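You operate a simulated robot arm through the tools that you are given. There is no shell and no other tool.

Carry out the task below with a simulated robot arm. There is one attempt and no reset: what you move stays moved.

TASK
Set the breaker's three dials as the settings card says.
Fine: shut the clear cover again. Where these are worked on the way, their far stop is far enough and under half their travel is too little: clear cover.

The check looks at the end state, three seconds after you hand in, the way a careful person would. Anything else that was tipped, shoved, dropped, spilled or broken makes it a failure. Lids that push on must go on centred and level and be pressed home; caps that screw on are set level and turned clockwise until they are tight.

THE ROBOT
A 7-joint arm with a three-finger gripper, fixed in place. Base frame: the origin is on the floor under the middle of its stand, x ahead of it, y to its left, z up. Units: m, degrees, N and s.
It reaches about 1.342 m from its shoulder. Its first joint turns from -166.0 to 166.0 degrees. Payload 2.69 kg.
The tool frame sits at the grasp point between the pads (the TCP): z along the fingers, y along the line on which they close. The tips reach 0.03 m beyond it. The gripper opens to 0.128 m; its body begins 0.117 m behind the TCP.
Orientation is told as [roll, pitch, yaw] about the base's x, y, z axes, in that order, counted from this pose: with the fingers straight down and closing along the base's y, the tool's x points along the base's -x, its y along +y and its z along -z.

THE INTERFACE
- The arm moves only by the tool play_rows. Its argument "increments" is a list of rows, each a list of 7 numbers: the shift along the base's x, y, z in units of 50 mm (1.0 is 50 mm), then the turn, a rotation vector about the base's x, y, z in units of 6 degrees (1.0 is 6 degrees), then the gripper command, from -1 (fully open) to 1 (shut), values between in proportion. In form: [[dx, dy, dz, wx, wy, wz, fingers], ...]. A call has 1 to 20 rows; each row shifts and turns the commanded pose from where the row before left it. A call with a number of a shift or a turn outside -1 to 1 is refused whole. A row lasts 0.2 s, in which the tool goes at most 0.05 m and 8.6 degrees; a call with a longer step from one row to the next is refused whole, and so is a gripper value outside its range. A pose out of reach is approached as far as the arm can. The call stops where the force on the tool passes 90 N (or 10 N more than at its start, if that is more) or the arm is blocked; 0.2 s more then pass. Each finger travels about 0.127 m/s and halts on what it meets, pressing with about 23 N; the grip force reading is that of the motor and also rises with nothing between the fingers. The clock runs only during rows and for 0.2 s after the last one: add rows that do not move to give the fingers time. The reply holds the time, the measured pose of the TCP, the force on the tool along the base axes, the opening and the grip force, in the units named above and with some noise, with the torque about the TCP (base axes, N m) and any sound that the robot's microphone picked up.
- Cameras (640 x 400 px; columns grow to the right, rows downward): "scene" is fixed at [0.0518, 0.6476, 1.7553]; the picture's right is [-0.79, -0.62, 0.00], its down [-0.14, 0.18, -0.97] and it looks along [0.60, -0.77, -0.23] (base axes); focal length 368 px, centre (320, 200). "wrist" rides on the gripper at [0.058, 0.054, -0.131] in the tool frame; the picture's right is [-0.68, 0.74, 0.00], its down [-0.62, -0.57, -0.55] and it looks along [-0.40, -0.37, 0.84] (tool axes); focal length 234 px, centre (320, 200). There is no depth. A picture from a camera that has moved, and an enlarged one, comes with that camera's place and axes in the base frame and with its lens.
- camera(camera): a new picture of that camera. The clock stands still meanwhile.
- lift_body(by): moves the trunk up (or, below 0, down) by that many m; the arm rides with it, the base frame stays. It gives what a move gives, with no picture.
- enlarge(camera, box): a new picture of the part [left, top, right, bottom] of that camera's present view, enlarged. The clock stands still meanwhile.
- close_job(): hands the job in; it is judged then, once.

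Nothing tells you positions but the pictures and the camera data. Unless the task says otherwise, let go and move clear before handing in.

The tools are called by a JSON object that holds its "fn" and its "kwargs". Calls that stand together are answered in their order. play_rows: Moves the arm, as the interface text tells. Its arguments: {"type":"object","properties":{"increments":{"type":"array","items":{"type":"array","items":{"type":"number"}}}},"required":["increments"]} The other tools are called the same way: lift_body (by) moves the trunk up or down; camera (camera) takes a picture; enlarge (camera, box) takes an enlarged picture of a part of a camera's view; close_job () hands the job in.

At the start:

```text
clock: 0.0
tcp_pos: [0.6048, -0.1294, 1.605]
tcp_rot: [0.1, -0.1, 0.0]
wrist_force: [-1.2, -0.5, -0.4]
wrist_torque: [0.0, 0.01, 0.01]
width: 0.128
grip_force: 0.0
trunk travel left (down, up): [-0.2, 0.15]
```

scene: 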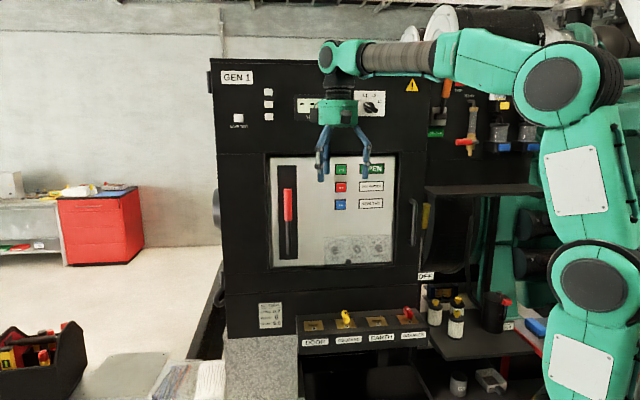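
wrist: 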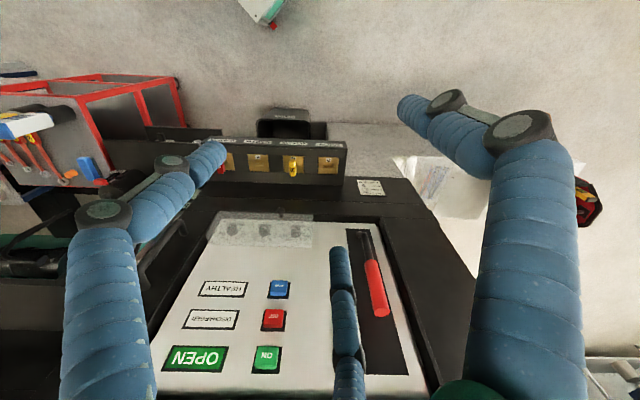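

I see a switchgear cabinet with a breaker panel, a red handle, buttons, and what looks like three dials behind a clear cover at the panel's lower part. I'll enlarge the settings card and the dial area first.

{"fn": "enlarge", "kwargs": {"camera": "scene", "box": [250, 295, 300, 335]}}

{"fn": "enlarge", "kwargs": {"camera": "scene", "box": [310, 220, 410, 280]}}

{"fn": "enlarge", "kwargs": {"camera": "scene", "box": [200, 50, 440, 200]}}

{"fn": "enlarge", "kwargs": {"camera": "wrist", "box": [200, 200, 330, 260]}}

```text
10.00 times, centred on (275, 315) of scene
camera zoom: at [0.0518, 0.6476, 1.7553], right [-0.79, -0.62, 0.0], down [-0.14, 0.18, -0.97], along [0.6, -0.77, -0.23], focal length 3677 px, centre (770, -950)
```

zoom: 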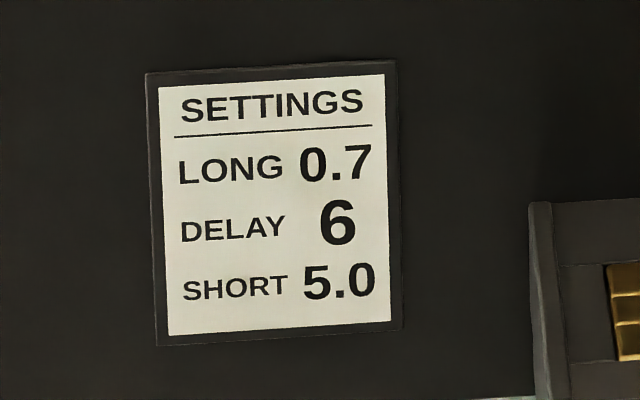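

```text
6.40 times, centred on (360, 250) of scene
camera zoom: at [0.0518, 0.6476, 1.7553], right [-0.79, -0.62, 0.0], down [-0.14, 0.18, -0.97], along [0.6, -0.77, -0.23], focal length 2353 px, centre (64, -120)
```

zoom: 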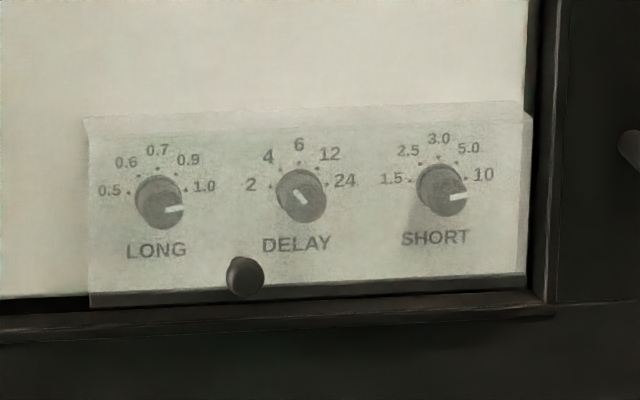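

```text
2.67 times, centred on (320, 125) of scene
camera zoom: at [0.0518, 0.6476, 1.7553], right [-0.79, -0.62, 0.0], down [-0.14, 0.18, -0.97], along [0.6, -0.77, -0.23], focal length 980 px, centre (320, 400)
```

zoom: 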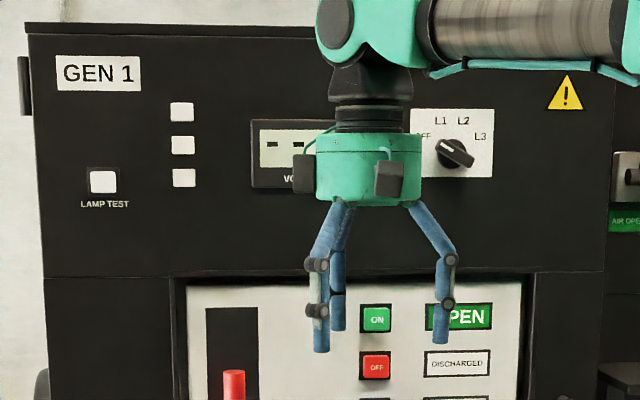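

```text
4.92 times, centred on (265, 230) of wrist
camera zoom: at [0.5466, -0.0757, 1.7358], right [0.68, 0.74, 0.0], down [0.62, -0.57, 0.55], along [0.4, -0.37, -0.84], focal length 1153 px, centre (591, 52)
```

zoom: 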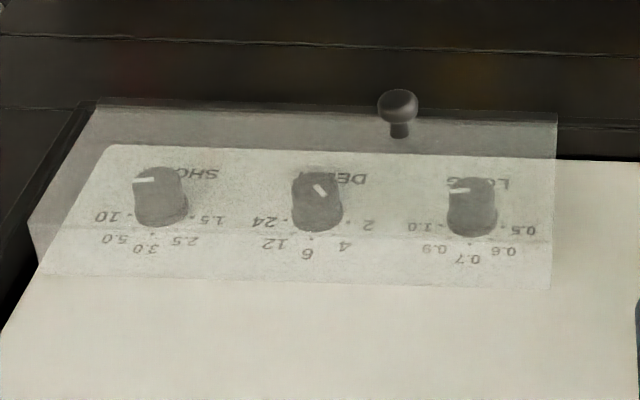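

The card says LONG 0.7, DELAY 6, SHORT 5.0. The dials sit behind a clear box cover with a dark pull knob at its lower edge, on a panel whose outward normal is about (-0.72, 0.69, 0). I'll take closer pictures of the details.

{"fn": "enlarge", "kwargs": {"camera": "scene", "box": [320, 230, 360, 255]}}

{"fn": "enlarge", "kwargs": {"camera": "scene", "box": [360, 230, 400, 255]}}

{"fn": "enlarge", "kwargs": {"camera": "scene", "box": [260, 140, 420, 280]}}

{"fn": "enlarge", "kwargs": {"camera": "scene", "box": [280, 260, 440, 360]}}

{"fn": "enlarge", "kwargs": {"camera": "wrist", "box": [130, 120, 430, 400]}}

```text
16.00 times, centred on (340, 242) of scene
camera zoom: at [0.0518, 0.6476, 1.7553], right [-0.79, -0.62, 0.0], down [-0.14, 0.18, -0.97], along [0.6, -0.77, -0.23], focal length 5883 px, centre (0, -480)
```

zoom: 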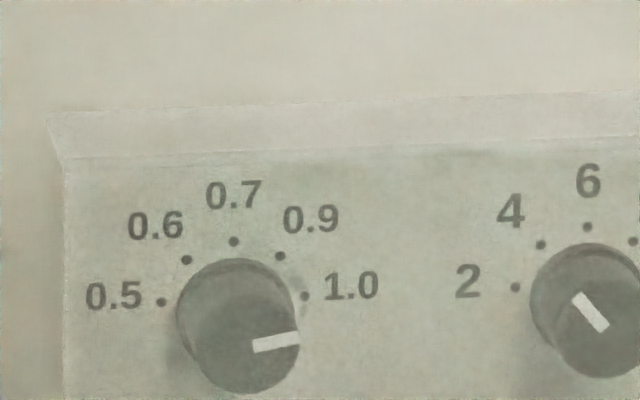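

```text
16.00 times, centred on (380, 242) of scene
camera zoom: at [0.0518, 0.6476, 1.7553], right [-0.79, -0.62, 0.0], down [-0.14, 0.18, -0.97], along [0.6, -0.77, -0.23], focal length 5883 px, centre (-640, -480)
```

zoom: 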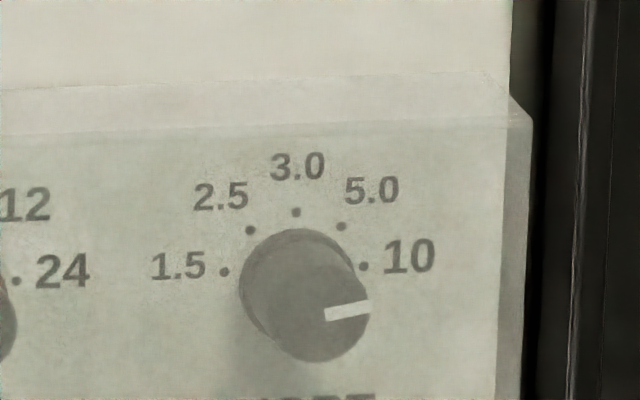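

```text
2.86 times, centred on (340, 210) of scene
camera zoom: at [0.0518, 0.6476, 1.7553], right [-0.79, -0.62, 0.0], down [-0.14, 0.18, -0.97], along [0.6, -0.77, -0.23], focal length 1051 px, centre (263, 171)
```

zoom: 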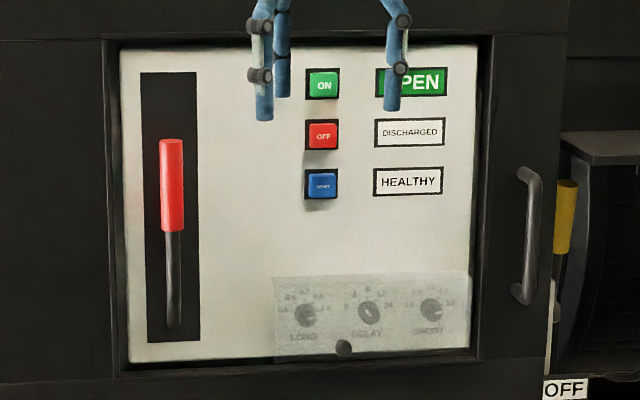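

```text
4.00 times, centred on (360, 310) of scene
camera zoom: at [0.0518, 0.6476, 1.7553], right [-0.79, -0.62, 0.0], down [-0.14, 0.18, -0.97], along [0.6, -0.77, -0.23], focal length 1471 px, centre (160, -240)
```

zoom: 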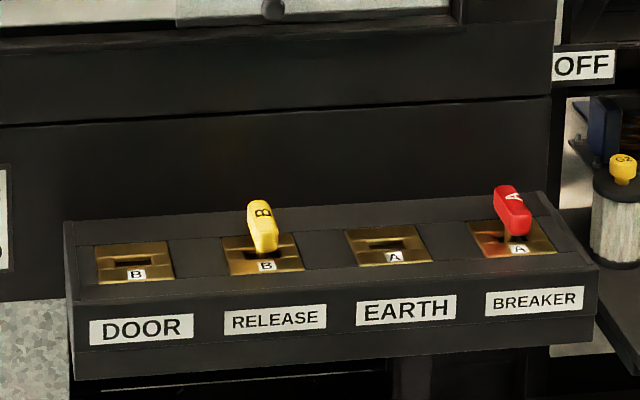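

```text
1.43 times, centred on (280, 260) of wrist
camera zoom: at [0.5466, -0.0757, 1.7358], right [0.68, 0.74, 0.0], down [0.62, -0.57, 0.55], along [0.4, -0.37, -0.84], focal length 334 px, centre (377, 114)
```

zoom: 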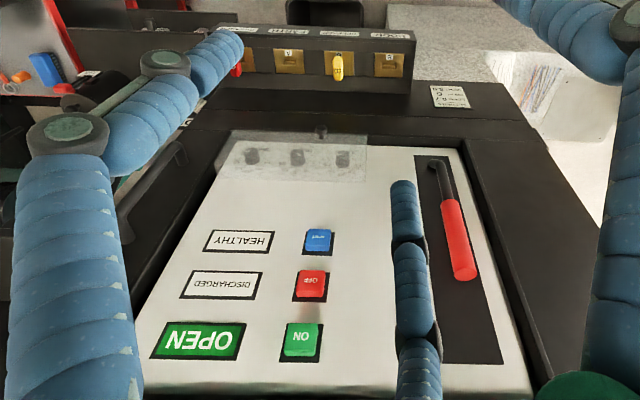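

The dial positions look about 40° apart: LONG is at 1.0 and SHORT at 10. The DELAY pointer is not yet clear, so I'll zoom in on it, the cover's pull knob and the hinge edge.

{"fn": "enlarge", "kwargs": {"camera": "scene", "box": [346, 236, 370, 262]}}

{"fn": "enlarge", "kwargs": {"camera": "scene", "box": [335, 250, 365, 275]}}

{"fn": "enlarge", "kwargs": {"camera": "wrist", "box": [245, 215, 285, 245]}}

{"fn": "enlarge", "kwargs": {"camera": "wrist", "box": [200, 210, 240, 240]}}

```text
15.38 times, centred on (358, 249) of scene
camera zoom: at [0.0518, 0.6476, 1.7553], right [-0.79, -0.62, 0.0], down [-0.14, 0.18, -0.97], along [0.6, -0.77, -0.23], focal length 5657 px, centre (-265, -554)
```

zoom: 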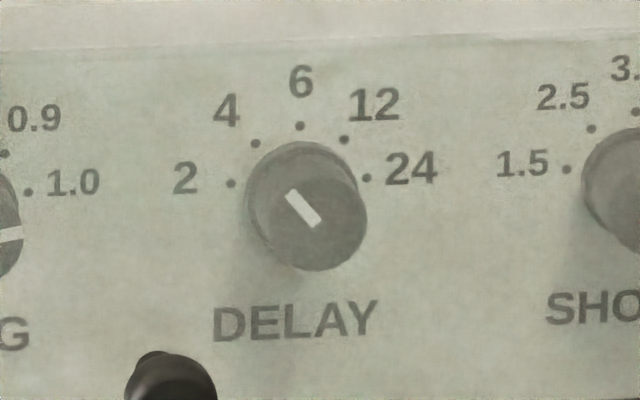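

```text
16.00 times, centred on (350, 262) of scene
camera zoom: at [0.0518, 0.6476, 1.7553], right [-0.79, -0.62, 0.0], down [-0.14, 0.18, -0.97], along [0.6, -0.77, -0.23], focal length 5883 px, centre (-160, -800)
```

zoom: 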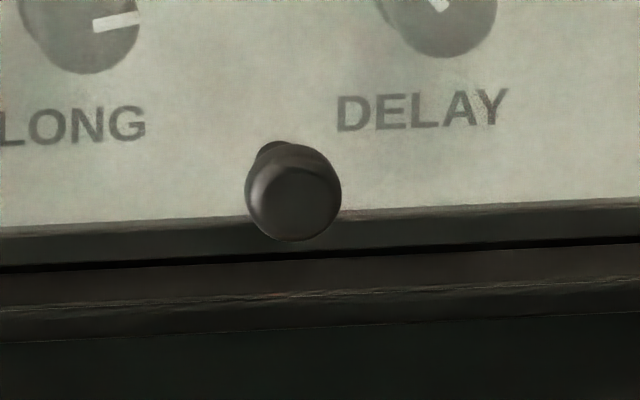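

```text
13.33 times, centred on (265, 230) of wrist
camera zoom: at [0.5466, -0.0757, 1.7358], right [0.68, 0.74, 0.0], down [0.62, -0.57, 0.55], along [0.4, -0.37, -0.84], focal length 3122 px, centre (1053, -200)
```

zoom: 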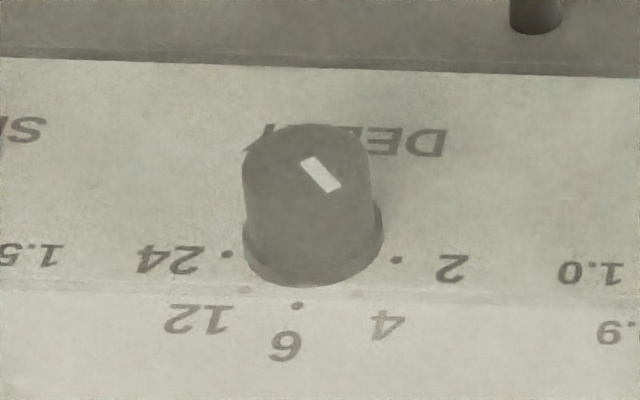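

```text
13.33 times, centred on (220, 225) of wrist
camera zoom: at [0.5466, -0.0757, 1.7358], right [0.68, 0.74, 0.0], down [0.62, -0.57, 0.55], along [0.4, -0.37, -0.84], focal length 3122 px, centre (1653, -133)
```

zoom: 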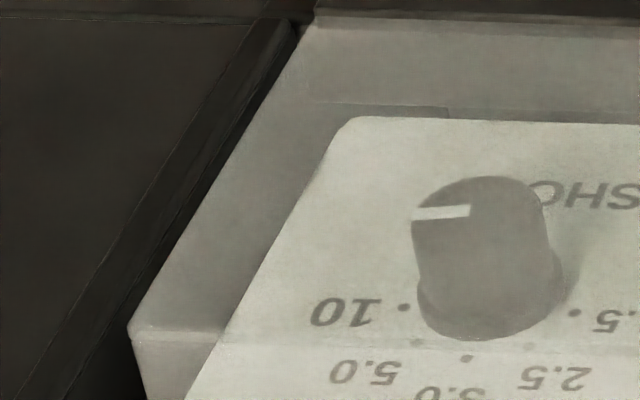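

DELAY reads 4, so it needs one step clockwise. LONG needs two steps counter-clockwise and SHORT needs one step counter-clockwise. Next I want to understand the three-finger gripper's shape, so I'll zoom in on it.

{"fn": "enlarge", "kwargs": {"camera": "scene", "box": [295, 90, 395, 190]}}

{"fn": "enlarge", "kwargs": {"camera": "wrist", "box": [0, 0, 640, 400]}}

```text
4.00 times, centred on (345, 140) of scene
camera zoom: at [0.0518, 0.6476, 1.7553], right [-0.79, -0.62, 0.0], down [-0.14, 0.18, -0.97], along [0.6, -0.77, -0.23], focal length 1471 px, centre (220, 440)
```

zoom: 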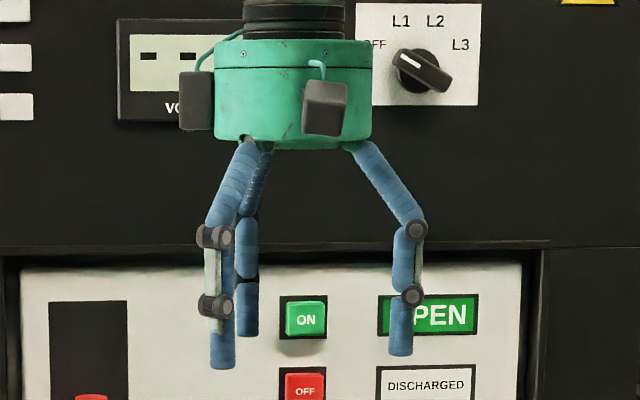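

```text
1.00 times, centred on (320, 200) of wrist (not enlarged: the box is as wide or as high as the picture)
camera zoom: at [0.5466, -0.0757, 1.7358], right [0.68, 0.74, 0.0], down [0.62, -0.57, 0.55], along [0.4, -0.37, -0.84], focal length 234 px, centre (320, 200)
```

zoom: 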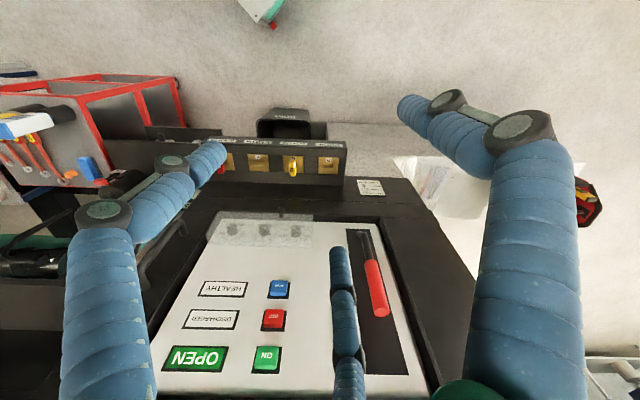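

The gripper is a three-jaw type with fingers 120° apart, so it can close centrally on the dials and on the cover's knob. I estimate panel depth d≈0.8685 m along (0.707, -0.707, 0), dials at z≈1.255, and the cover knob near (0.743, -0.400, 1.227), with the hinge likely at the cover's top edge. First I'll turn the tool to point into the panel while moving to a safe standoff.

{"fn": "play_rows", "kwargs": {"increments": [[0.082, -0.259, -0.2, -0.7071, -0.7071, 0, -1], [0.082, -0.259, -0.2, -0.7071, -0.7071, 0, -1], [0.082, -0.259, -0.2, -0.7071, -0.7071, 0, -1], [0.082, -0.259, -0.2, -0.7071, -0.7071, 0, -1], [0.082, -0.259, -0.2, -0.7071, -0.7071, 0, -1], [0.082, -0.259, -0.2, -0.7071, -0.7071, 0, -1], [0.082, -0.259, -0.2, -0.7071, -0.7071, 0, -1], [0.082, -0.259, -0.2, -0.7071, -0.7071, 0, -1]]}}

```text
clock: 1.8
tcp_pos: [0.6387, -0.2312, 1.5255]
tcp_rot: [-38.2, -31.7, 11.3]
wrist_force: [-0.2, 0.2, -0.2]
wrist_torque: [0.0, -0.01, -0.01]
width: 0.128
grip_force: 0.1
trunk travel left (down, up): [-0.2, 0.15]
```

The motion tracks well, so I'll finish the turn and move down toward the standoff in front of the cover knob.

{"fn": "play_rows", "kwargs": {"increments": [[0.082, -0.259, -0.5, -0.7071, -0.7071, 0, -1], [0.082, -0.259, -0.5, -0.7071, -0.7071, 0, -1], [0.082, -0.259, -0.5, -0.7071, -0.7071, 0, -1], [0.082, -0.259, -0.5, -0.7071, -0.7071, 0, -1], [0.082, -0.259, -0.5, -0.7071, -0.7071, 0, -1], [0.082, -0.259, -0.5, -0.7071, -0.7071, 0, -1], [0.082, -0.259, -0.5, -0.7071, -0.7071, 0, -1], [0, 0, 0, 0, 0, 0, -1]]}}

{"fn": "camera", "kwargs": {"camera": "scene"}}

{"fn": "camera", "kwargs": {"camera": "wrist"}}

```text
clock: 3.6
tcp_pos: [0.6685, -0.3221, 1.3496]
tcp_rot: [-90.1, -44.9, 45.0]
wrist_force: [1.0, -0.4, -0.2]
wrist_torque: [-0.07, -0.03, -0.03]
width: 0.128
grip_force: 0.1
trunk travel left (down, up): [-0.2, 0.15]
```

```text
taken
```

scene: 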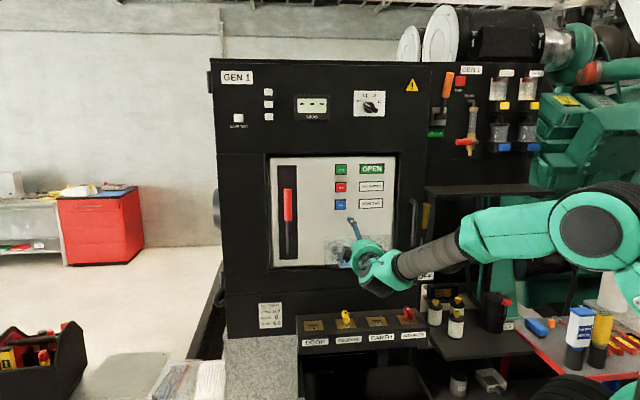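

```text
taken
camera wrist: at [0.5729, -0.2322, 1.2684], right [0.71, 0.71, -0.04], down [-0.36, 0.41, 0.84], along [0.61, -0.58, 0.55], focal length 234 px, centre (320, 200)
```

wrist: 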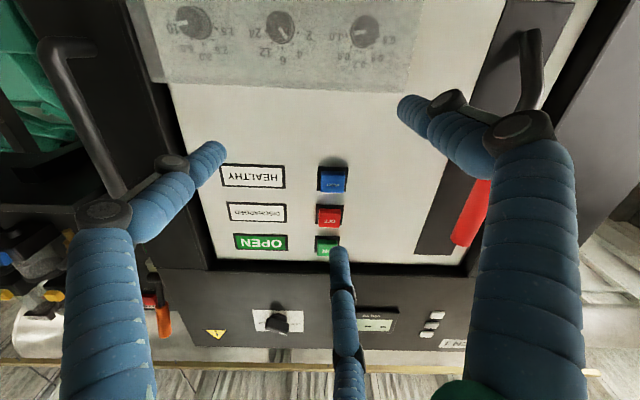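

The tool now points into the panel with the wrist camera below and looking up. I'll lower it to the knob's height, still about 8 cm away, and look again.

{"fn": "play_rows", "kwargs": {"increments": [[0, 0, -0.6, 0, 0, 0, -1], [0, 0, -0.6, 0, 0, 0, -1], [0, 0, -0.6, 0, 0, 0, -1], [0, 0, -0.64, 0, 0, 0, -1], [0, 0, 0, 0, 0, 0, -1]]}}

{"fn": "camera", "kwargs": {"camera": "scene"}}

{"fn": "camera", "kwargs": {"camera": "wrist"}}

```text
clock: 4.8
tcp_pos: [0.6666, -0.3258, 1.2284]
tcp_rot: [-89.9, -45.1, 44.9]
wrist_force: [-0.7, 0.1, -0.3]
wrist_torque: [-0.01, 0.01, -0.02]
width: 0.1281
grip_force: 0.0
trunk travel left (down, up): [-0.2, 0.15]
```

```text
taken
```

scene: 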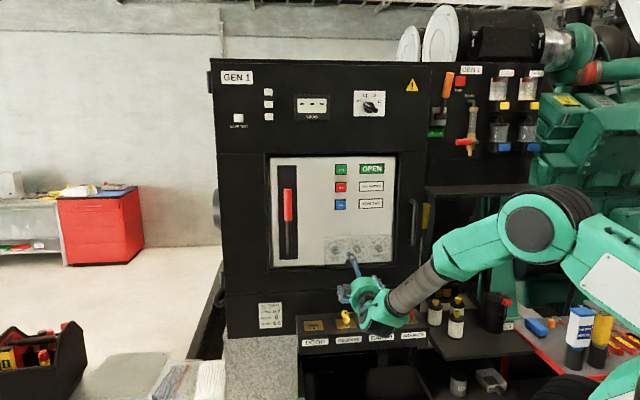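

```text
taken
camera wrist: at [0.5725, -0.2349, 1.148], right [0.71, 0.71, -0.04], down [-0.36, 0.41, 0.84], along [0.61, -0.58, 0.55], focal length 234 px, centre (320, 200)
```

wrist: 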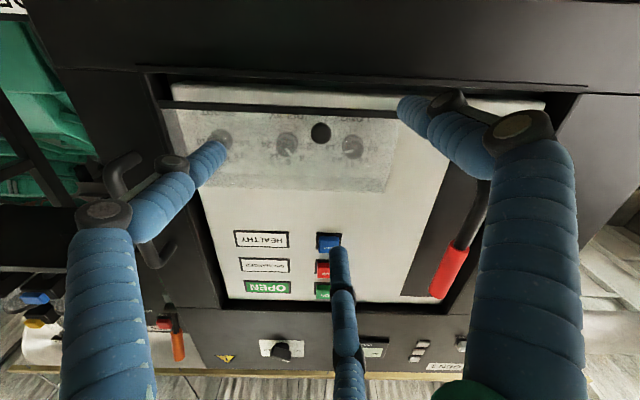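

The knob shows at about (320, 133) in the wrist view. I'll zoom in there to pin down its height and depth before approaching.

{"fn": "enlarge", "kwargs": {"camera": "wrist", "box": [260, 90, 380, 165]}}

{"fn": "enlarge", "kwargs": {"camera": "scene", "box": [310, 220, 430, 340]}}

```text
5.33 times, centred on (320, 128) of wrist
camera zoom: at [0.5725, -0.2349, 1.148], right [0.71, 0.71, -0.04], down [-0.36, 0.41, 0.84], along [0.61, -0.58, 0.55], focal length 1249 px, centre (320, 587)
```

zoom: 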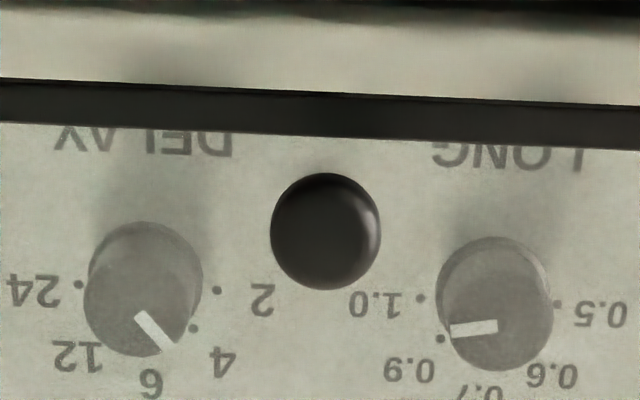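

```text
3.33 times, centred on (370, 280) of scene
camera zoom: at [0.0518, 0.6476, 1.7553], right [-0.79, -0.62, 0.0], down [-0.14, 0.18, -0.97], along [0.6, -0.77, -0.23], focal length 1226 px, centre (153, -67)
```

zoom: 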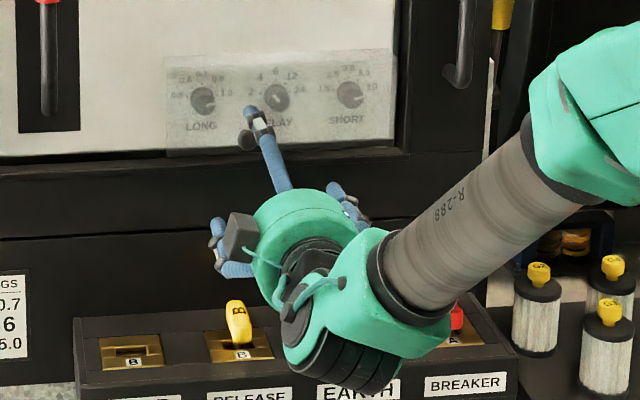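

The head of the knob is at about u=-0.2415, d≈0.815 and z≈1.224, roughly 21 mm across. I'll move closer with the fingers partly closed and check the alignment.

{"fn": "play_rows", "kwargs": {"increments": [[0.274, -0.267, -0.044, 0, 0, 0, -0.4], [0.274, -0.267, -0.044, 0, 0, 0, 0.0], [0, 0, 0, 0, 0, 0, 0.0], [0, 0, 0, 0, 0, 0, 0.0]]}}

{"fn": "camera", "kwargs": {"camera": "wrist"}}

{"fn": "enlarge", "kwargs": {"camera": "scene", "box": [310, 220, 430, 340]}}

```text
clock: 5.8
tcp_pos: [0.6946, -0.3493, 1.2241]
tcp_rot: [-90.1, -45.0, 44.9]
wrist_force: [0.2, -0.3, 0.0]
wrist_torque: [-0.02, 0.02, 0.04]
width: 0.0641
grip_force: 0.1
trunk travel left (down, up): [-0.2, 0.15]
```

```text
taken
camera wrist: at [0.5998, -0.2589, 1.1437], right [0.71, 0.71, -0.04], down [-0.36, 0.41, 0.84], along [0.61, -0.58, 0.55], focal length 234 px, centre (320, 200)
```

wrist: 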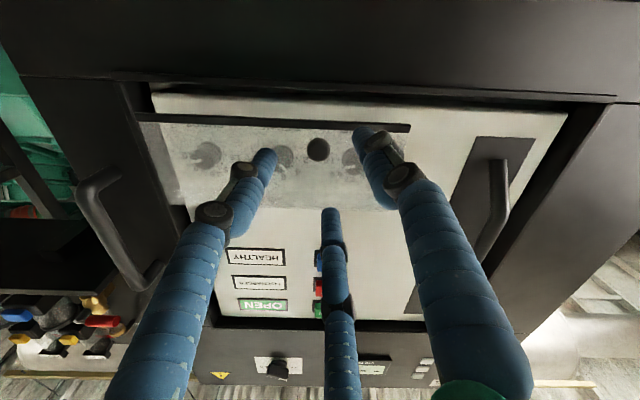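

```text
3.33 times, centred on (370, 280) of scene
camera zoom: at [0.0518, 0.6476, 1.7553], right [-0.79, -0.62, 0.0], down [-0.14, 0.18, -0.97], along [0.6, -0.77, -0.23], focal length 1226 px, centre (153, -67)
```

zoom: 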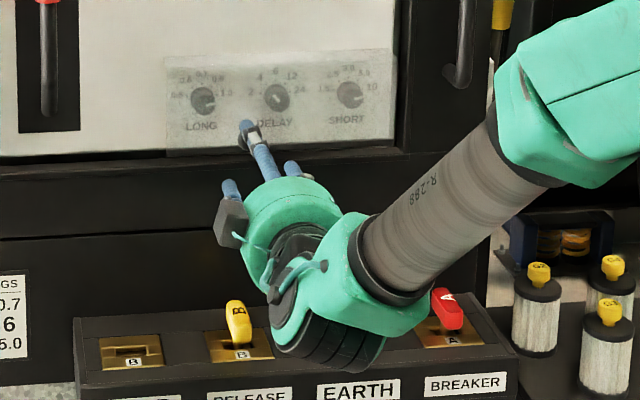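

The knob is lined up with the tool axis to within about 2 mm. I'll advance so the fingertips surround the knob's head, stopping short of the cover face.

{"fn": "play_rows", "kwargs": {"increments": [[0.28, -0.28, 0, 0, 0, 0, 0.0], [0.28, -0.28, 0, 0, 0, 0, 0.0], [0.26, -0.26, 0, 0, 0, 0, 0.0], [0, 0, 0, 0, 0, 0, 0.0]]}}

{"fn": "camera", "kwargs": {"camera": "wrist"}}

{"fn": "enlarge", "kwargs": {"camera": "scene", "box": [320, 225, 400, 285]}}

```text
clock: 6.8
tcp_pos: [0.7348, -0.3926, 1.2248]
tcp_rot: [-89.9, -45.0, 44.9]
wrist_force: [-0.7, -0.1, 0.5]
wrist_torque: [0.0, 0.01, 0.0]
width: 0.0639
grip_force: 0.1
trunk travel left (down, up): [-0.2, 0.15]
```

```text
taken
camera wrist: at [0.6401, -0.3025, 1.1444], right [0.71, 0.71, -0.04], down [-0.36, 0.41, 0.84], along [0.61, -0.58, 0.55], focal length 234 px, centre (320, 200)
```

wrist: 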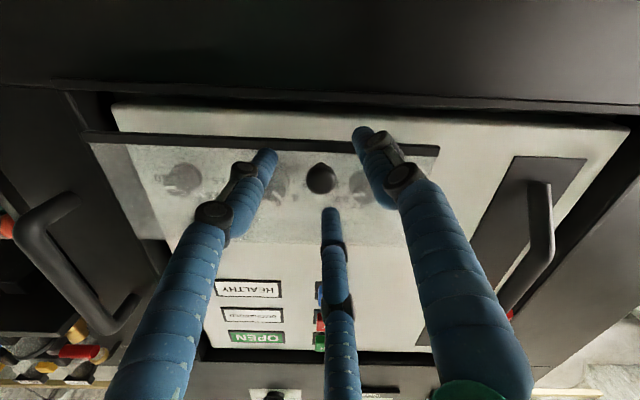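

```text
6.67 times, centred on (360, 255) of scene
camera zoom: at [0.0518, 0.6476, 1.7553], right [-0.79, -0.62, 0.0], down [-0.14, 0.18, -0.97], along [0.6, -0.77, -0.23], focal length 2451 px, centre (53, -167)
```

zoom: 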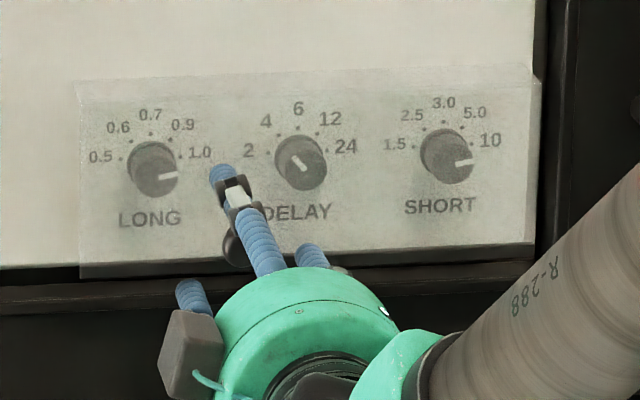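

The fingertips surround the knob's head. Now I'll close on it.

{"fn": "play_rows", "kwargs": {"increments": [[0, 0, 0, 0, 0, 0, 0.5], [0, 0, 0, 0, 0, 0, 1], [0, 0, 0, 0, 0, 0, 1], [0, 0, 0, 0, 0, 0, 1]]}}

{"fn": "camera", "kwargs": {"camera": "wrist"}}

```text
clock: 7.8
tcp_pos: [0.7348, -0.3923, 1.2247]
tcp_rot: [-90.0, -45.1, 45.1]
wrist_force: [9.2, 3.4, 4.1]
wrist_torque: [0.03, 0.02, 0.37]
width: 0.0204
grip_force: 44.7
trunk travel left (down, up): [-0.2, 0.15]
```

```text
taken
camera wrist: at [0.6405, -0.3019, 1.1451], right [0.71, 0.71, -0.04], down [-0.36, 0.41, 0.84], along [0.61, -0.57, 0.55], focal length 234 px, centre (320, 200)
```

wrist: 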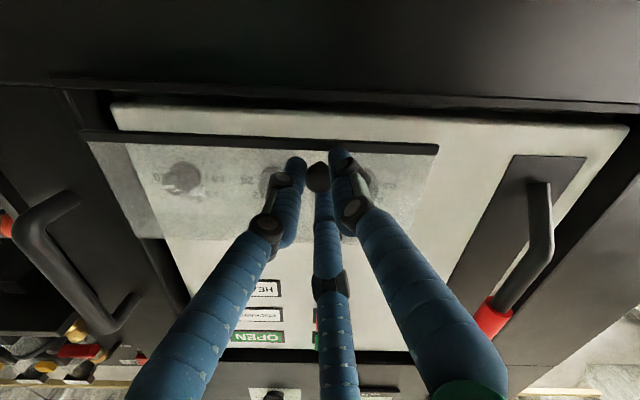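

The knob is gripped at a width of 20 mm, as expected. I'll start the swing about the assumed top hinge with a small 12° arc and watch the forces.

{"fn": "play_rows", "kwargs": {"increments": [[-0.057, 0.057, 0.0805, 0.3536, 0.3536, 0, 1], [-0.057, 0.057, 0.0805, 0.3536, 0.3536, 0, 1], [-0.0507, 0.0507, 0.0886, 0.3536, 0.3536, 0, 1], [-0.0507, 0.0507, 0.0886, 0.3536, 0.3536, 0, 1], [0, 0, 0, 0, 0, 0, 1]]}}

{"fn": "camera", "kwargs": {"camera": "wrist"}}

{"fn": "enlarge", "kwargs": {"camera": "scene", "box": [320, 210, 416, 282]}}

```text
clock: 9.0
tcp_pos: [0.7246, -0.3806, 1.241]
tcp_rot: [-73.3, -43.9, 33.1]
wrist_force: [12.3, 2.8, 4.5]
wrist_torque: [0.08, 0.02, 0.1]
width: 0.0207
grip_force: 44.9
trunk travel left (down, up): [-0.2, 0.15]
```

```text
taken
camera wrist: at [0.6198, -0.2812, 1.1907], right [0.7, 0.71, -0.04], down [-0.23, 0.28, 0.93], along [0.68, -0.64, 0.36], focal length 234 px, centre (320, 200)
```

wrist: 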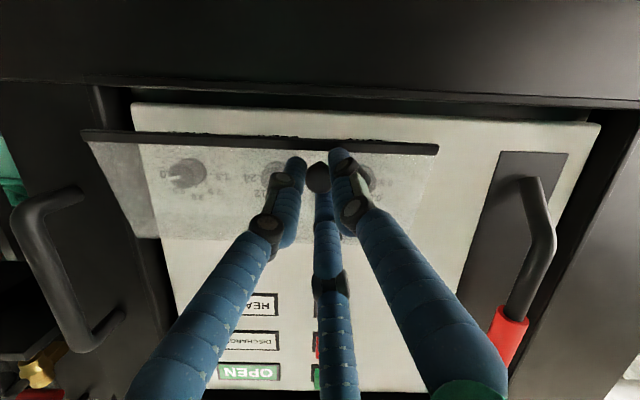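

```text
5.56 times, centred on (368, 246) of scene
camera zoom: at [0.0518, 0.6476, 1.7553], right [-0.79, -0.62, 0.0], down [-0.14, 0.18, -0.97], along [0.6, -0.77, -0.23], focal length 2043 px, centre (53, -56)
```

zoom: 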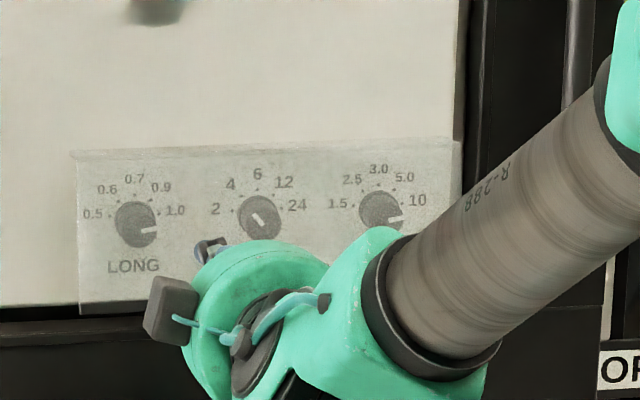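

The cover is swinging about its top edge with low force, so the hinge guess is right. I'll continue the arc to about 48°.

{"fn": "play_rows", "kwargs": {"increments": [[-0.0439, 0.0439, 0.0955, 0.3536, 0.3536, 0, 1], [-0.0439, 0.0439, 0.0955, 0.3536, 0.3536, 0, 1], [-0.0366, 0.0366, 0.1014, 0.3536, 0.3536, 0, 1], [-0.0366, 0.0366, 0.1014, 0.3536, 0.3536, 0, 1], [-0.0289, 0.0289, 0.1064, 0.3536, 0.3536, 0, 1], [-0.0289, 0.0289, 0.1064, 0.3536, 0.3536, 0, 1], [-0.0208, 0.0208, 0.11, 0.3536, 0.3536, 0, 1], [-0.0208, 0.0208, 0.11, 0.3536, 0.3536, 0, 1], [-0.0126, 0.0126, 0.1125, 0.3536, 0.3536, 0, 1], [-0.0126, 0.0126, 0.1125, 0.3536, 0.3536, 0, 1], [-0.0042, 0.0042, 0.1138, 0.3536, 0.3536, 0, 1], [-0.0042, 0.0042, 0.1138, 0.3536, 0.3536, 0, 1], [0, 0, 0, 0, 0, 0, 1]]}}

{"fn": "camera", "kwargs": {"camera": "wrist"}}

{"fn": "camera", "kwargs": {"camera": "scene"}}

```text
clock: 11.8
tcp_pos: [0.7089, -0.3671, 1.303]
tcp_rot: [-32.5, -28.1, 8.4]
wrist_force: [-13.9, 32.2, -14.6]
wrist_torque: [1.05, 0.97, 0.09]
width: 0.0203
grip_force: 45.1
trunk travel left (down, up): [-0.2, 0.15]
```

```text
taken
camera wrist: at [0.6034, -0.2645, 1.3474], right [0.68, 0.73, -0.03], down [0.21, -0.15, 0.97], along [0.7, -0.67, -0.26], focal length 234 px, centre (320, 200)
```

wrist: 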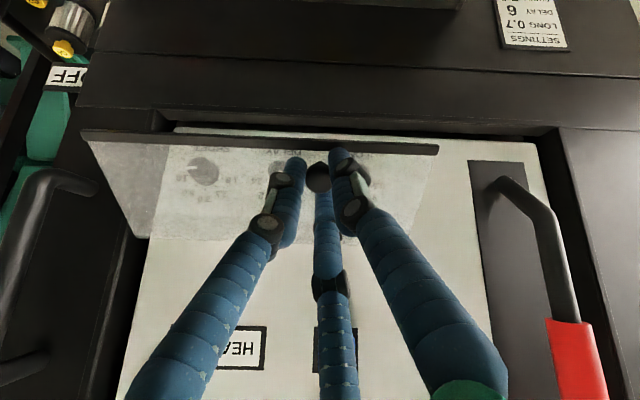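

```text
taken
```

scene: 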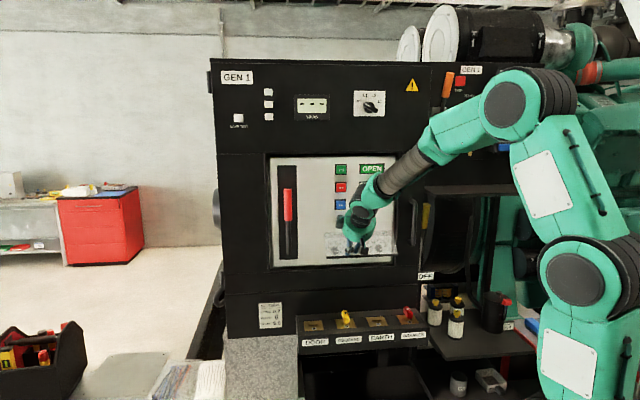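

The cover is at about 48°, but the forces show a mismatch of a few millimetres with my hinge estimate: it pushes the tool outward and twists it toward opening. I'll relax in that direction and see how the force responds.

{"fn": "play_rows", "kwargs": {"increments": [[-0.0283, 0.0283, 0, 0.1, 0.1, 0, 1], [-0.0283, 0.0283, 0, 0.1, 0.1, 0, 1], [0, 0, 0, 0, 0, 0, 1]]}}

```text
clock: 12.6
tcp_pos: [0.7088, -0.366, 1.3068]
tcp_rot: [-31.1, -27.3, 7.7]
wrist_force: [5.2, -3.0, -2.8]
wrist_torque: [-0.09, 0.53, -0.37]
width: 0.0207
grip_force: 45.1
trunk travel left (down, up): [-0.2, 0.15]
```

The force fell to about 5 N, and refitting puts the hinge at d≈0.867, z≈1.306. I'll continue the swing toward about 68°.

{"fn": "play_rows", "kwargs": {"increments": [[0.0053, -0.0053, 0.1171, 0.371, 0.371, 0, 1], [0.0053, -0.0053, 0.1171, 0.371, 0.371, 0, 1], [0.0133, -0.0133, 0.1106, 0.3536, 0.3536, 0, 1], [0.0133, -0.0133, 0.1106, 0.3536, 0.3536, 0, 1], [0.0215, -0.0215, 0.108, 0.3536, 0.3536, 0, 1], [0.0215, -0.0215, 0.108, 0.3536, 0.3536, 0, 1], [0, 0, 0, 0, 0, 0, 1]]}}

{"fn": "camera", "kwargs": {"camera": "wrist"}}

{"fn": "enlarge", "kwargs": {"camera": "scene", "box": [270, 140, 430, 280]}}

```text
clock: 14.2
tcp_pos: [0.7125, -0.3701, 1.338]
tcp_rot: [-16.0, -15.3, 2.0]
wrist_force: [19.5, -9.6, 0.4]
wrist_torque: [-0.26, -0.81, 0.15]
width: 0.0204
grip_force: 45.2
trunk travel left (down, up): [-0.2, 0.15]
```

```text
taken
camera wrist: at [0.6234, -0.2847, 1.4293], right [0.68, 0.73, -0.02], down [0.43, -0.38, 0.82], along [0.6, -0.56, -0.57], focal length 234 px, centre (320, 200)
```

wrist: 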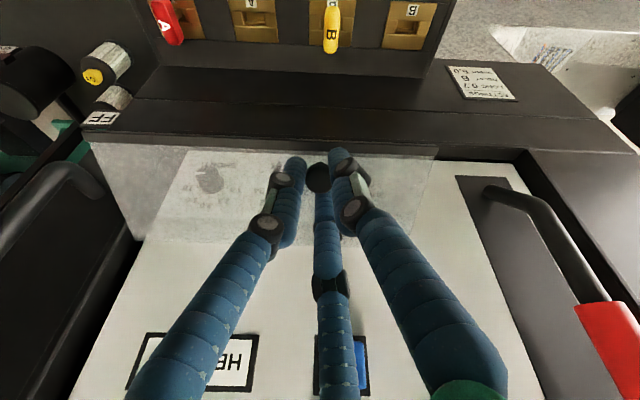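

```text
2.86 times, centred on (350, 210) of scene
camera zoom: at [0.0518, 0.6476, 1.7553], right [-0.79, -0.62, 0.0], down [-0.14, 0.18, -0.97], along [0.6, -0.77, -0.23], focal length 1051 px, centre (234, 171)
```

zoom: 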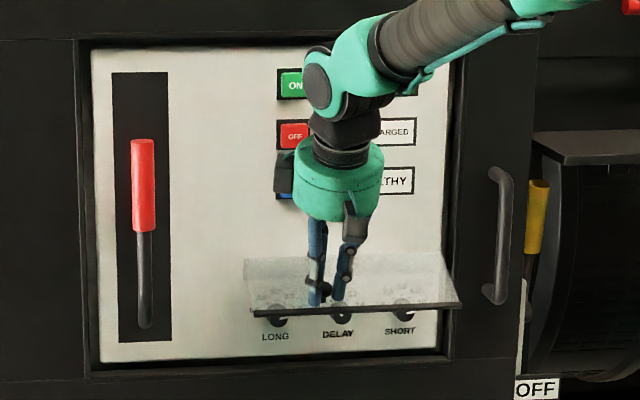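

The cover is at about 68° with moderate force. I'll go about 6° further with a small inward correction, then ease the fingers open slightly to see whether the cover holds by itself.

{"fn": "play_rows", "kwargs": {"increments": [[0.05, -0.05, 0.1043, 0.3536, 0.3536, 0, 1], [0.05, -0.05, 0.1043, 0.3536, 0.3536, 0, 1], [0, 0, 0, 0, 0, 0, 1]]}}

```text
clock: 15.0
tcp_pos: [0.7155, -0.3719, 1.3472]
tcp_rot: [-11.3, -11.2, 1.2]
wrist_force: [-0.5, 10.5, 3.9]
wrist_torque: [0.27, -0.26, 0.07]
width: 0.0206
grip_force: 45.2
trunk travel left (down, up): [-0.2, 0.15]
```

{"fn": "play_rows", "kwargs": {"increments": [[0, 0, 0, 0, 0, 0, 0.55], [0, 0, 0, 0, 0, 0, 0.45], [0, 0, 0, 0, 0, 0, 0.45]]}}

{"fn": "camera", "kwargs": {"camera": "wrist"}}

{"fn": "enlarge", "kwargs": {"camera": "scene", "box": [270, 140, 430, 280]}}

```text
clock: 15.8
tcp_pos: [0.7151, -0.3737, 1.348]
tcp_rot: [-11.6, -11.2, 1.1]
wrist_force: [0.1, 0.3, -0.7]
wrist_torque: [0.02, 0.01, -0.03]
width: 0.0354
grip_force: 0.0
trunk travel left (down, up): [-0.2, 0.15]
```

```text
taken
camera wrist: at [0.6341, -0.2963, 1.4517], right [0.68, 0.74, -0.01], down [0.49, -0.44, 0.76], along [0.55, -0.52, -0.65], focal length 234 px, centre (320, 200)
```

wrist: 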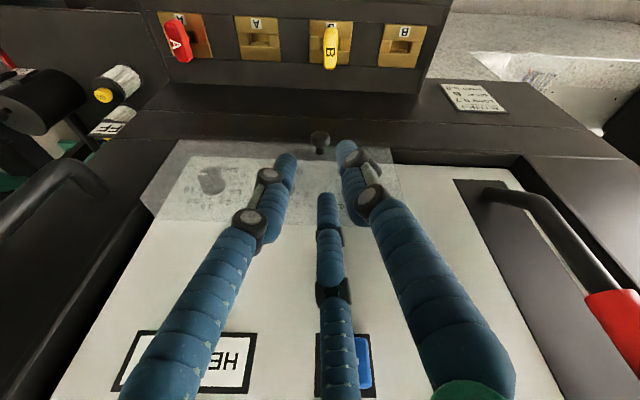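

```text
2.86 times, centred on (350, 210) of scene
camera zoom: at [0.0518, 0.6476, 1.7553], right [-0.79, -0.62, 0.0], down [-0.14, 0.18, -0.97], along [0.6, -0.77, -0.23], focal length 1051 px, centre (234, 171)
```

zoom: 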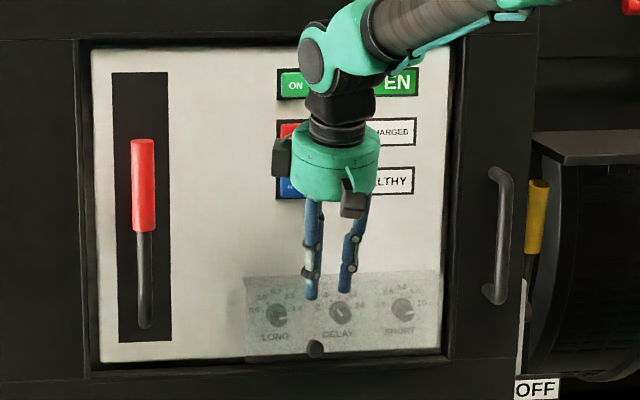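

The cover fell shut once I let go at 74°, so it has to go to its far stop. I'll re-grip with one finger directly below the knob, so that finger can hook the knob and push the cover past 90° while the tool leans back. First I'll back off to a horizontal pre-grasp.

{"fn": "play_rows", "kwargs": {"increments": [[-0.15, 0.15, 0, 0, 0, 0, 0.0], [-0.04, 0.04, -0.2, -0.7071, -0.7071, 0, 0.0], [-0.04, 0.04, -0.2, -0.7071, -0.7071, 0, 0.0], [-0.04, 0.04, -0.2, -0.7071, -0.7071, 0, 0.0], [-0.04, 0.04, -0.2, -0.7071, -0.7071, 0, 0.0], [-0.04, 0.04, -0.2, -0.7071, -0.7071, 0, 0.0], [-0.04, 0.04, -0.2, -0.7071, -0.7071, 0, 0.0], [-0.04, 0.04, -0.2, -0.7071, -0.7071, 0, 0.0], [-0.04, 0.04, -0.2, -0.7071, -0.7071, 0, 0.0], [-0.04, 0.04, -0.2, -0.7071, -0.7071, 0, 0.0], [-0.04, 0.04, -0.2, -0.7071, -0.7071, 0, 0.0], [-0.04, 0.04, -0.2, -0.7071, -0.7071, 0, 0.0], [-0.04, 0.04, -0.2, -0.7071, -0.7071, 0, 0.0], [-0.04, 0.04, -0.08, -0.2357, -0.2357, 0, 0.0], [0, 0, 0, 0, 0, 0, 0.0]]}}

```text
clock: 19.0
tcp_pos: [0.6844, -0.3399, 1.2241]
tcp_rot: [-90.0, -44.9, 45.0]
wrist_force: [-0.8, 1.1, 0.6]
wrist_torque: [0.02, 0.02, 0.0]
width: 0.0639
grip_force: 0.1
trunk travel left (down, up): [-0.2, 0.15]
```

Horizontal again. Now I'll roll the tool 45° about its own axis so finger A points straight down, then look.

{"fn": "play_rows", "kwargs": {"increments": [[0, 0, 0, -0.663, 0.663, 0, 0.0], [0, 0, 0, -0.663, 0.663, 0, 0.0], [0, 0, 0, -0.663, 0.663, 0, 0.0], [0, 0, 0, -0.663, 0.663, 0, 0.0], [0, 0, 0, -0.663, 0.663, 0, 0.0], [0, 0, 0, -0.663, 0.663, 0, 0.0], [0, 0, 0, -0.663, 0.663, 0, 0.0], [0, 0, 0, -0.663, 0.663, 0, 0.0], [0, 0, 0, 0, 0, 0, 0.0]]}}

{"fn": "camera", "kwargs": {"camera": "wrist"}}

{"fn": "camera", "kwargs": {"camera": "scene"}}

```text
clock: 21.0
tcp_pos: [0.6818, -0.3409, 1.2248]
tcp_rot: [-90.0, 0.1, 44.9]
wrist_force: [-0.2, 0.2, -0.1]
wrist_torque: [-0.02, 0.0, 0.02]
width: 0.0638
grip_force: 0.1
trunk travel left (down, up): [-0.2, 0.15]
```

```text
taken
camera wrist: at [0.5482, -0.2882, 1.1704], right [0.48, 0.48, -0.74], down [0.05, 0.82, 0.56], along [0.88, -0.31, 0.37], focal length 234 px, centre (320, 200)
```

wrist: 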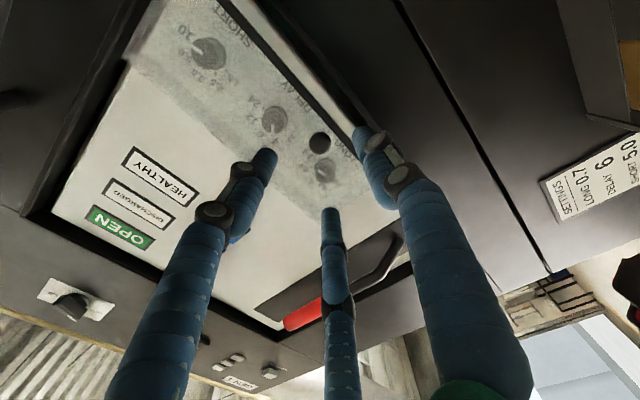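

```text
taken
```

scene: 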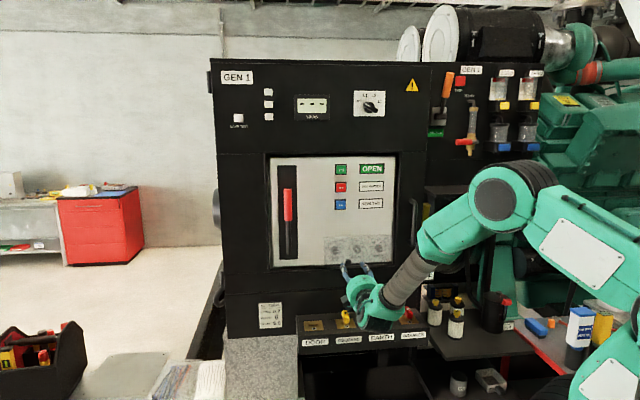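

The knob sits right on the tool axis. I'll advance and grip it again.

{"fn": "play_rows", "kwargs": {"increments": [[0.2634, -0.2634, 0, 0, 0, 0, 0.0], [0.2634, -0.2634, 0, 0, 0, 0, 0.0], [0.2634, -0.2634, 0, 0, 0, 0, 0.0], [0.2634, -0.2634, 0, 0, 0, 0, 0.0], [0, 0, 0, 0, 0, 0, 0.3], [0, 0, 0, 0, 0, 0, 0.8], [0, 0, 0, 0, 0, 0, 0.8], [0, 0, 0, 0, 0, 0, 0.8]]}}

{"fn": "camera", "kwargs": {"camera": "wrist"}}

```text
clock: 22.8
tcp_pos: [0.736, -0.3928, 1.2262]
tcp_rot: [-90.0, 0.2, 45.0]
wrist_force: [14.4, 5.9, 2.9]
wrist_torque: [0.2, 0.18, 0.55]
width: 0.0207
grip_force: 44.4
trunk travel left (down, up): [-0.2, 0.15]
```

```text
taken
camera wrist: at [0.6024, -0.3419, 1.1706], right [0.48, 0.48, -0.74], down [0.05, 0.82, 0.56], along [0.88, -0.31, 0.37], focal length 234 px, centre (320, 200)
```

wrist: 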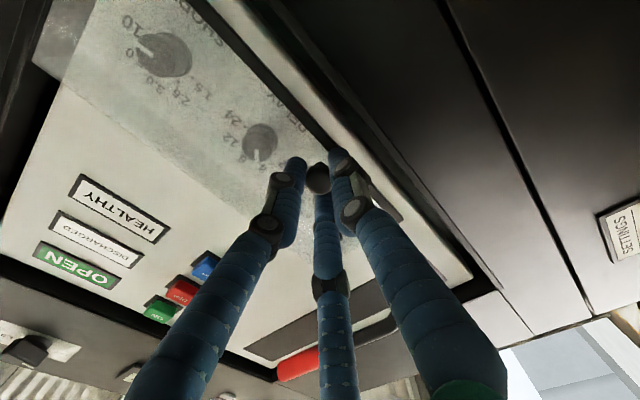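

Gripped at 20.7 mm again. I'll swing the cover along the refitted arc to about 48°.

{"fn": "play_rows", "kwargs": {"increments": [[-0.0571, 0.0571, 0.077, 0.3536, 0.3536, 0, 0.8], [-0.0571, 0.0571, 0.077, 0.3536, 0.3536, 0, 0.8], [-0.051, 0.051, 0.0852, 0.3536, 0.3536, 0, 0.8], [-0.051, 0.051, 0.0852, 0.3536, 0.3536, 0, 0.8], [-0.0445, 0.0445, 0.0921, 0.3536, 0.3536, 0, 0.8], [-0.0445, 0.0445, 0.0921, 0.3536, 0.3536, 0, 0.8], [-0.0373, 0.0373, 0.0983, 0.3536, 0.3536, 0, 0.8], [-0.0373, 0.0373, 0.0983, 0.3536, 0.3536, 0, 0.8], [-0.03, 0.03, 0.1031, 0.3536, 0.3536, 0, 0.8], [-0.03, 0.03, 0.1031, 0.3536, 0.3536, 0, 0.8], [-0.0221, 0.0221, 0.1071, 0.3536, 0.3536, 0, 0.8], [-0.0221, 0.0221, 0.1071, 0.3536, 0.3536, 0, 0.8], [-0.0141, 0.0141, 0.1097, 0.3536, 0.3536, 0, 0.8], [-0.0141, 0.0141, 0.1097, 0.3536, 0.3536, 0, 0.8], [-0.0059, 0.0059, 0.1113, 0.3536, 0.3536, 0, 0.8], [-0.0059, 0.0059, 0.1113, 0.3536, 0.3536, 0, 0.8]]}}

```text
clock: 26.2
tcp_pos: [0.7098, -0.366, 1.3026]
tcp_rot: [-42.0, 0.1, 45.0]
wrist_force: [2.4, 14.3, 2.0]
wrist_torque: [0.0, -0.35, 0.15]
width: 0.0206
grip_force: 44.9
trunk travel left (down, up): [-0.2, 0.15]
```

Forces stayed low. I'll continue on to about 84°.

{"fn": "play_rows", "kwargs": {"increments": [[0.0023, -0.0023, 0.1116, 0.3536, 0.3536, 0, 0.8], [0.0023, -0.0023, 0.1116, 0.3536, 0.3536, 0, 0.8], [0.0105, -0.0105, 0.1105, 0.3536, 0.3536, 0, 0.8], [0.0105, -0.0105, 0.1105, 0.3536, 0.3536, 0, 0.8], [0.0187, -0.0187, 0.1084, 0.3536, 0.3536, 0, 0.8], [0.0187, -0.0187, 0.1084, 0.3536, 0.3536, 0, 0.8], [0.0265, -0.0265, 0.105, 0.3536, 0.3536, 0, 0.8], [0.0265, -0.0265, 0.105, 0.3536, 0.3536, 0, 0.8], [0.0343, -0.0343, 0.1005, 0.3536, 0.3536, 0, 0.8], [0.0343, -0.0343, 0.1005, 0.3536, 0.3536, 0, 0.8]]}}

{"fn": "camera", "kwargs": {"camera": "wrist"}}

{"fn": "enlarge", "kwargs": {"camera": "scene", "box": [270, 140, 430, 280]}}

```text
clock: 28.4
tcp_pos: [0.7183, -0.3747, 1.3573]
tcp_rot: [-12.2, 0.0, 44.9]
wrist_force: [6.5, 5.4, 1.0]
wrist_torque: [0.09, -0.33, 0.04]
width: 0.0206
grip_force: 45.5
trunk travel left (down, up): [-0.2, 0.15]
```

```text
taken
camera wrist: at [0.6204, -0.3595, 1.4735], right [-0.03, 0.99, -0.15], down [0.75, 0.13, 0.65], along [0.67, -0.09, -0.74], focal length 234 px, centre (320, 200)
```

wrist: 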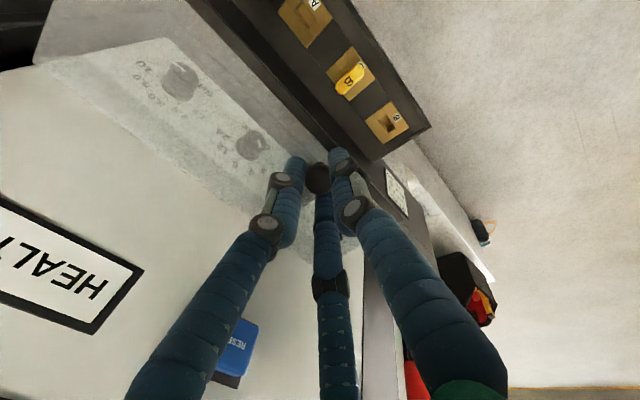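

```text
2.86 times, centred on (350, 210) of scene
camera zoom: at [0.0518, 0.6476, 1.7553], right [-0.79, -0.62, 0.0], down [-0.14, 0.18, -0.97], along [0.6, -0.77, -0.23], focal length 1051 px, centre (234, 171)
```

zoom: 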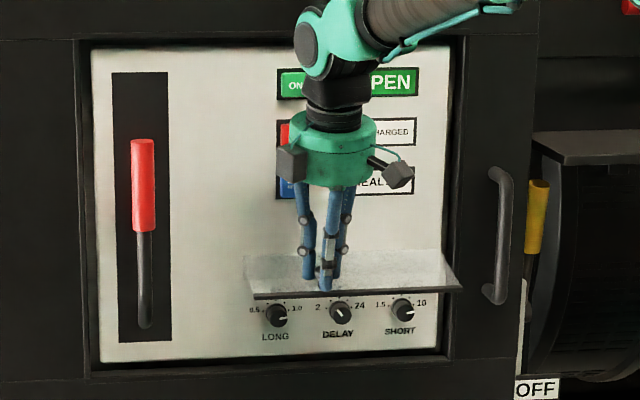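

The cover is at about 78° with low force. Now I'll loosen the fingers a little so only finger A supports the knob, lean the tool back slightly, and push the knob further along its arc toward the far stop.

{"fn": "play_rows", "kwargs": {"increments": [[0, 0, 0, 0, 0, 0, 0.55], [0, 0, 0, 0, 0, 0, 0.469], [0.0375, -0.0375, 0.102, -0.1179, -0.1179, 0, 0.469], [0.0375, -0.0375, 0.102, -0.1179, -0.1179, 0, 0.469], [0.0375, -0.0375, 0.102, -0.1179, -0.1179, 0, 0.469], [0.0375, -0.0375, 0.102, -0.1179, -0.1179, 0, 0.469], [0, 0, 0, 0, 0, 0, 0.469]]}}

{"fn": "camera", "kwargs": {"camera": "wrist"}}

{"fn": "enlarge", "kwargs": {"camera": "scene", "box": [300, 180, 420, 270]}}

```text
clock: 30.0
tcp_pos: [0.7244, -0.3829, 1.378]
tcp_rot: [-16.1, 0.1, 45.0]
wrist_force: [-17.4, 11.8, 7.6]
wrist_torque: [0.36, 0.74, 0.08]
width: 0.0461
grip_force: 8.9
trunk travel left (down, up): [-0.2, 0.15]
```

```text
taken
camera wrist: at [0.6201, -0.3612, 1.4881], right [-0.02, 0.98, -0.21], down [0.71, 0.16, 0.68], along [0.7, -0.13, -0.7], focal length 234 px, centre (320, 200)
```

wrist: 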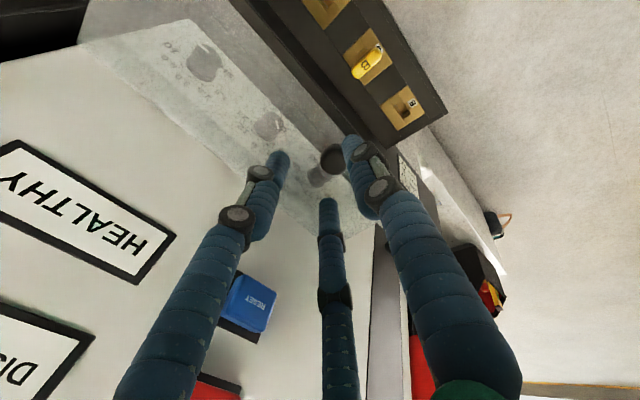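

```text
4.44 times, centred on (360, 225) of scene
camera zoom: at [0.0518, 0.6476, 1.7553], right [-0.79, -0.62, 0.0], down [-0.14, 0.18, -0.97], along [0.6, -0.77, -0.23], focal length 1634 px, centre (142, 89)
```

zoom: 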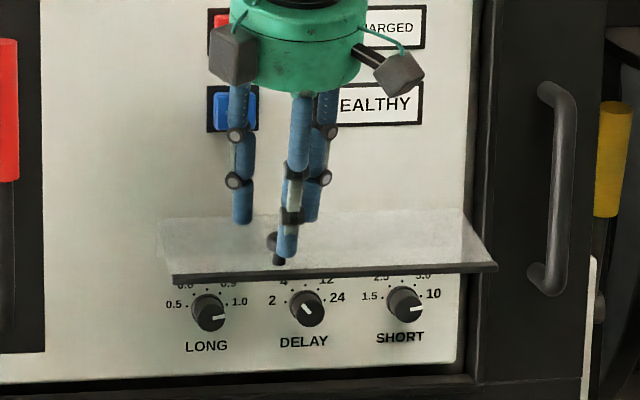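

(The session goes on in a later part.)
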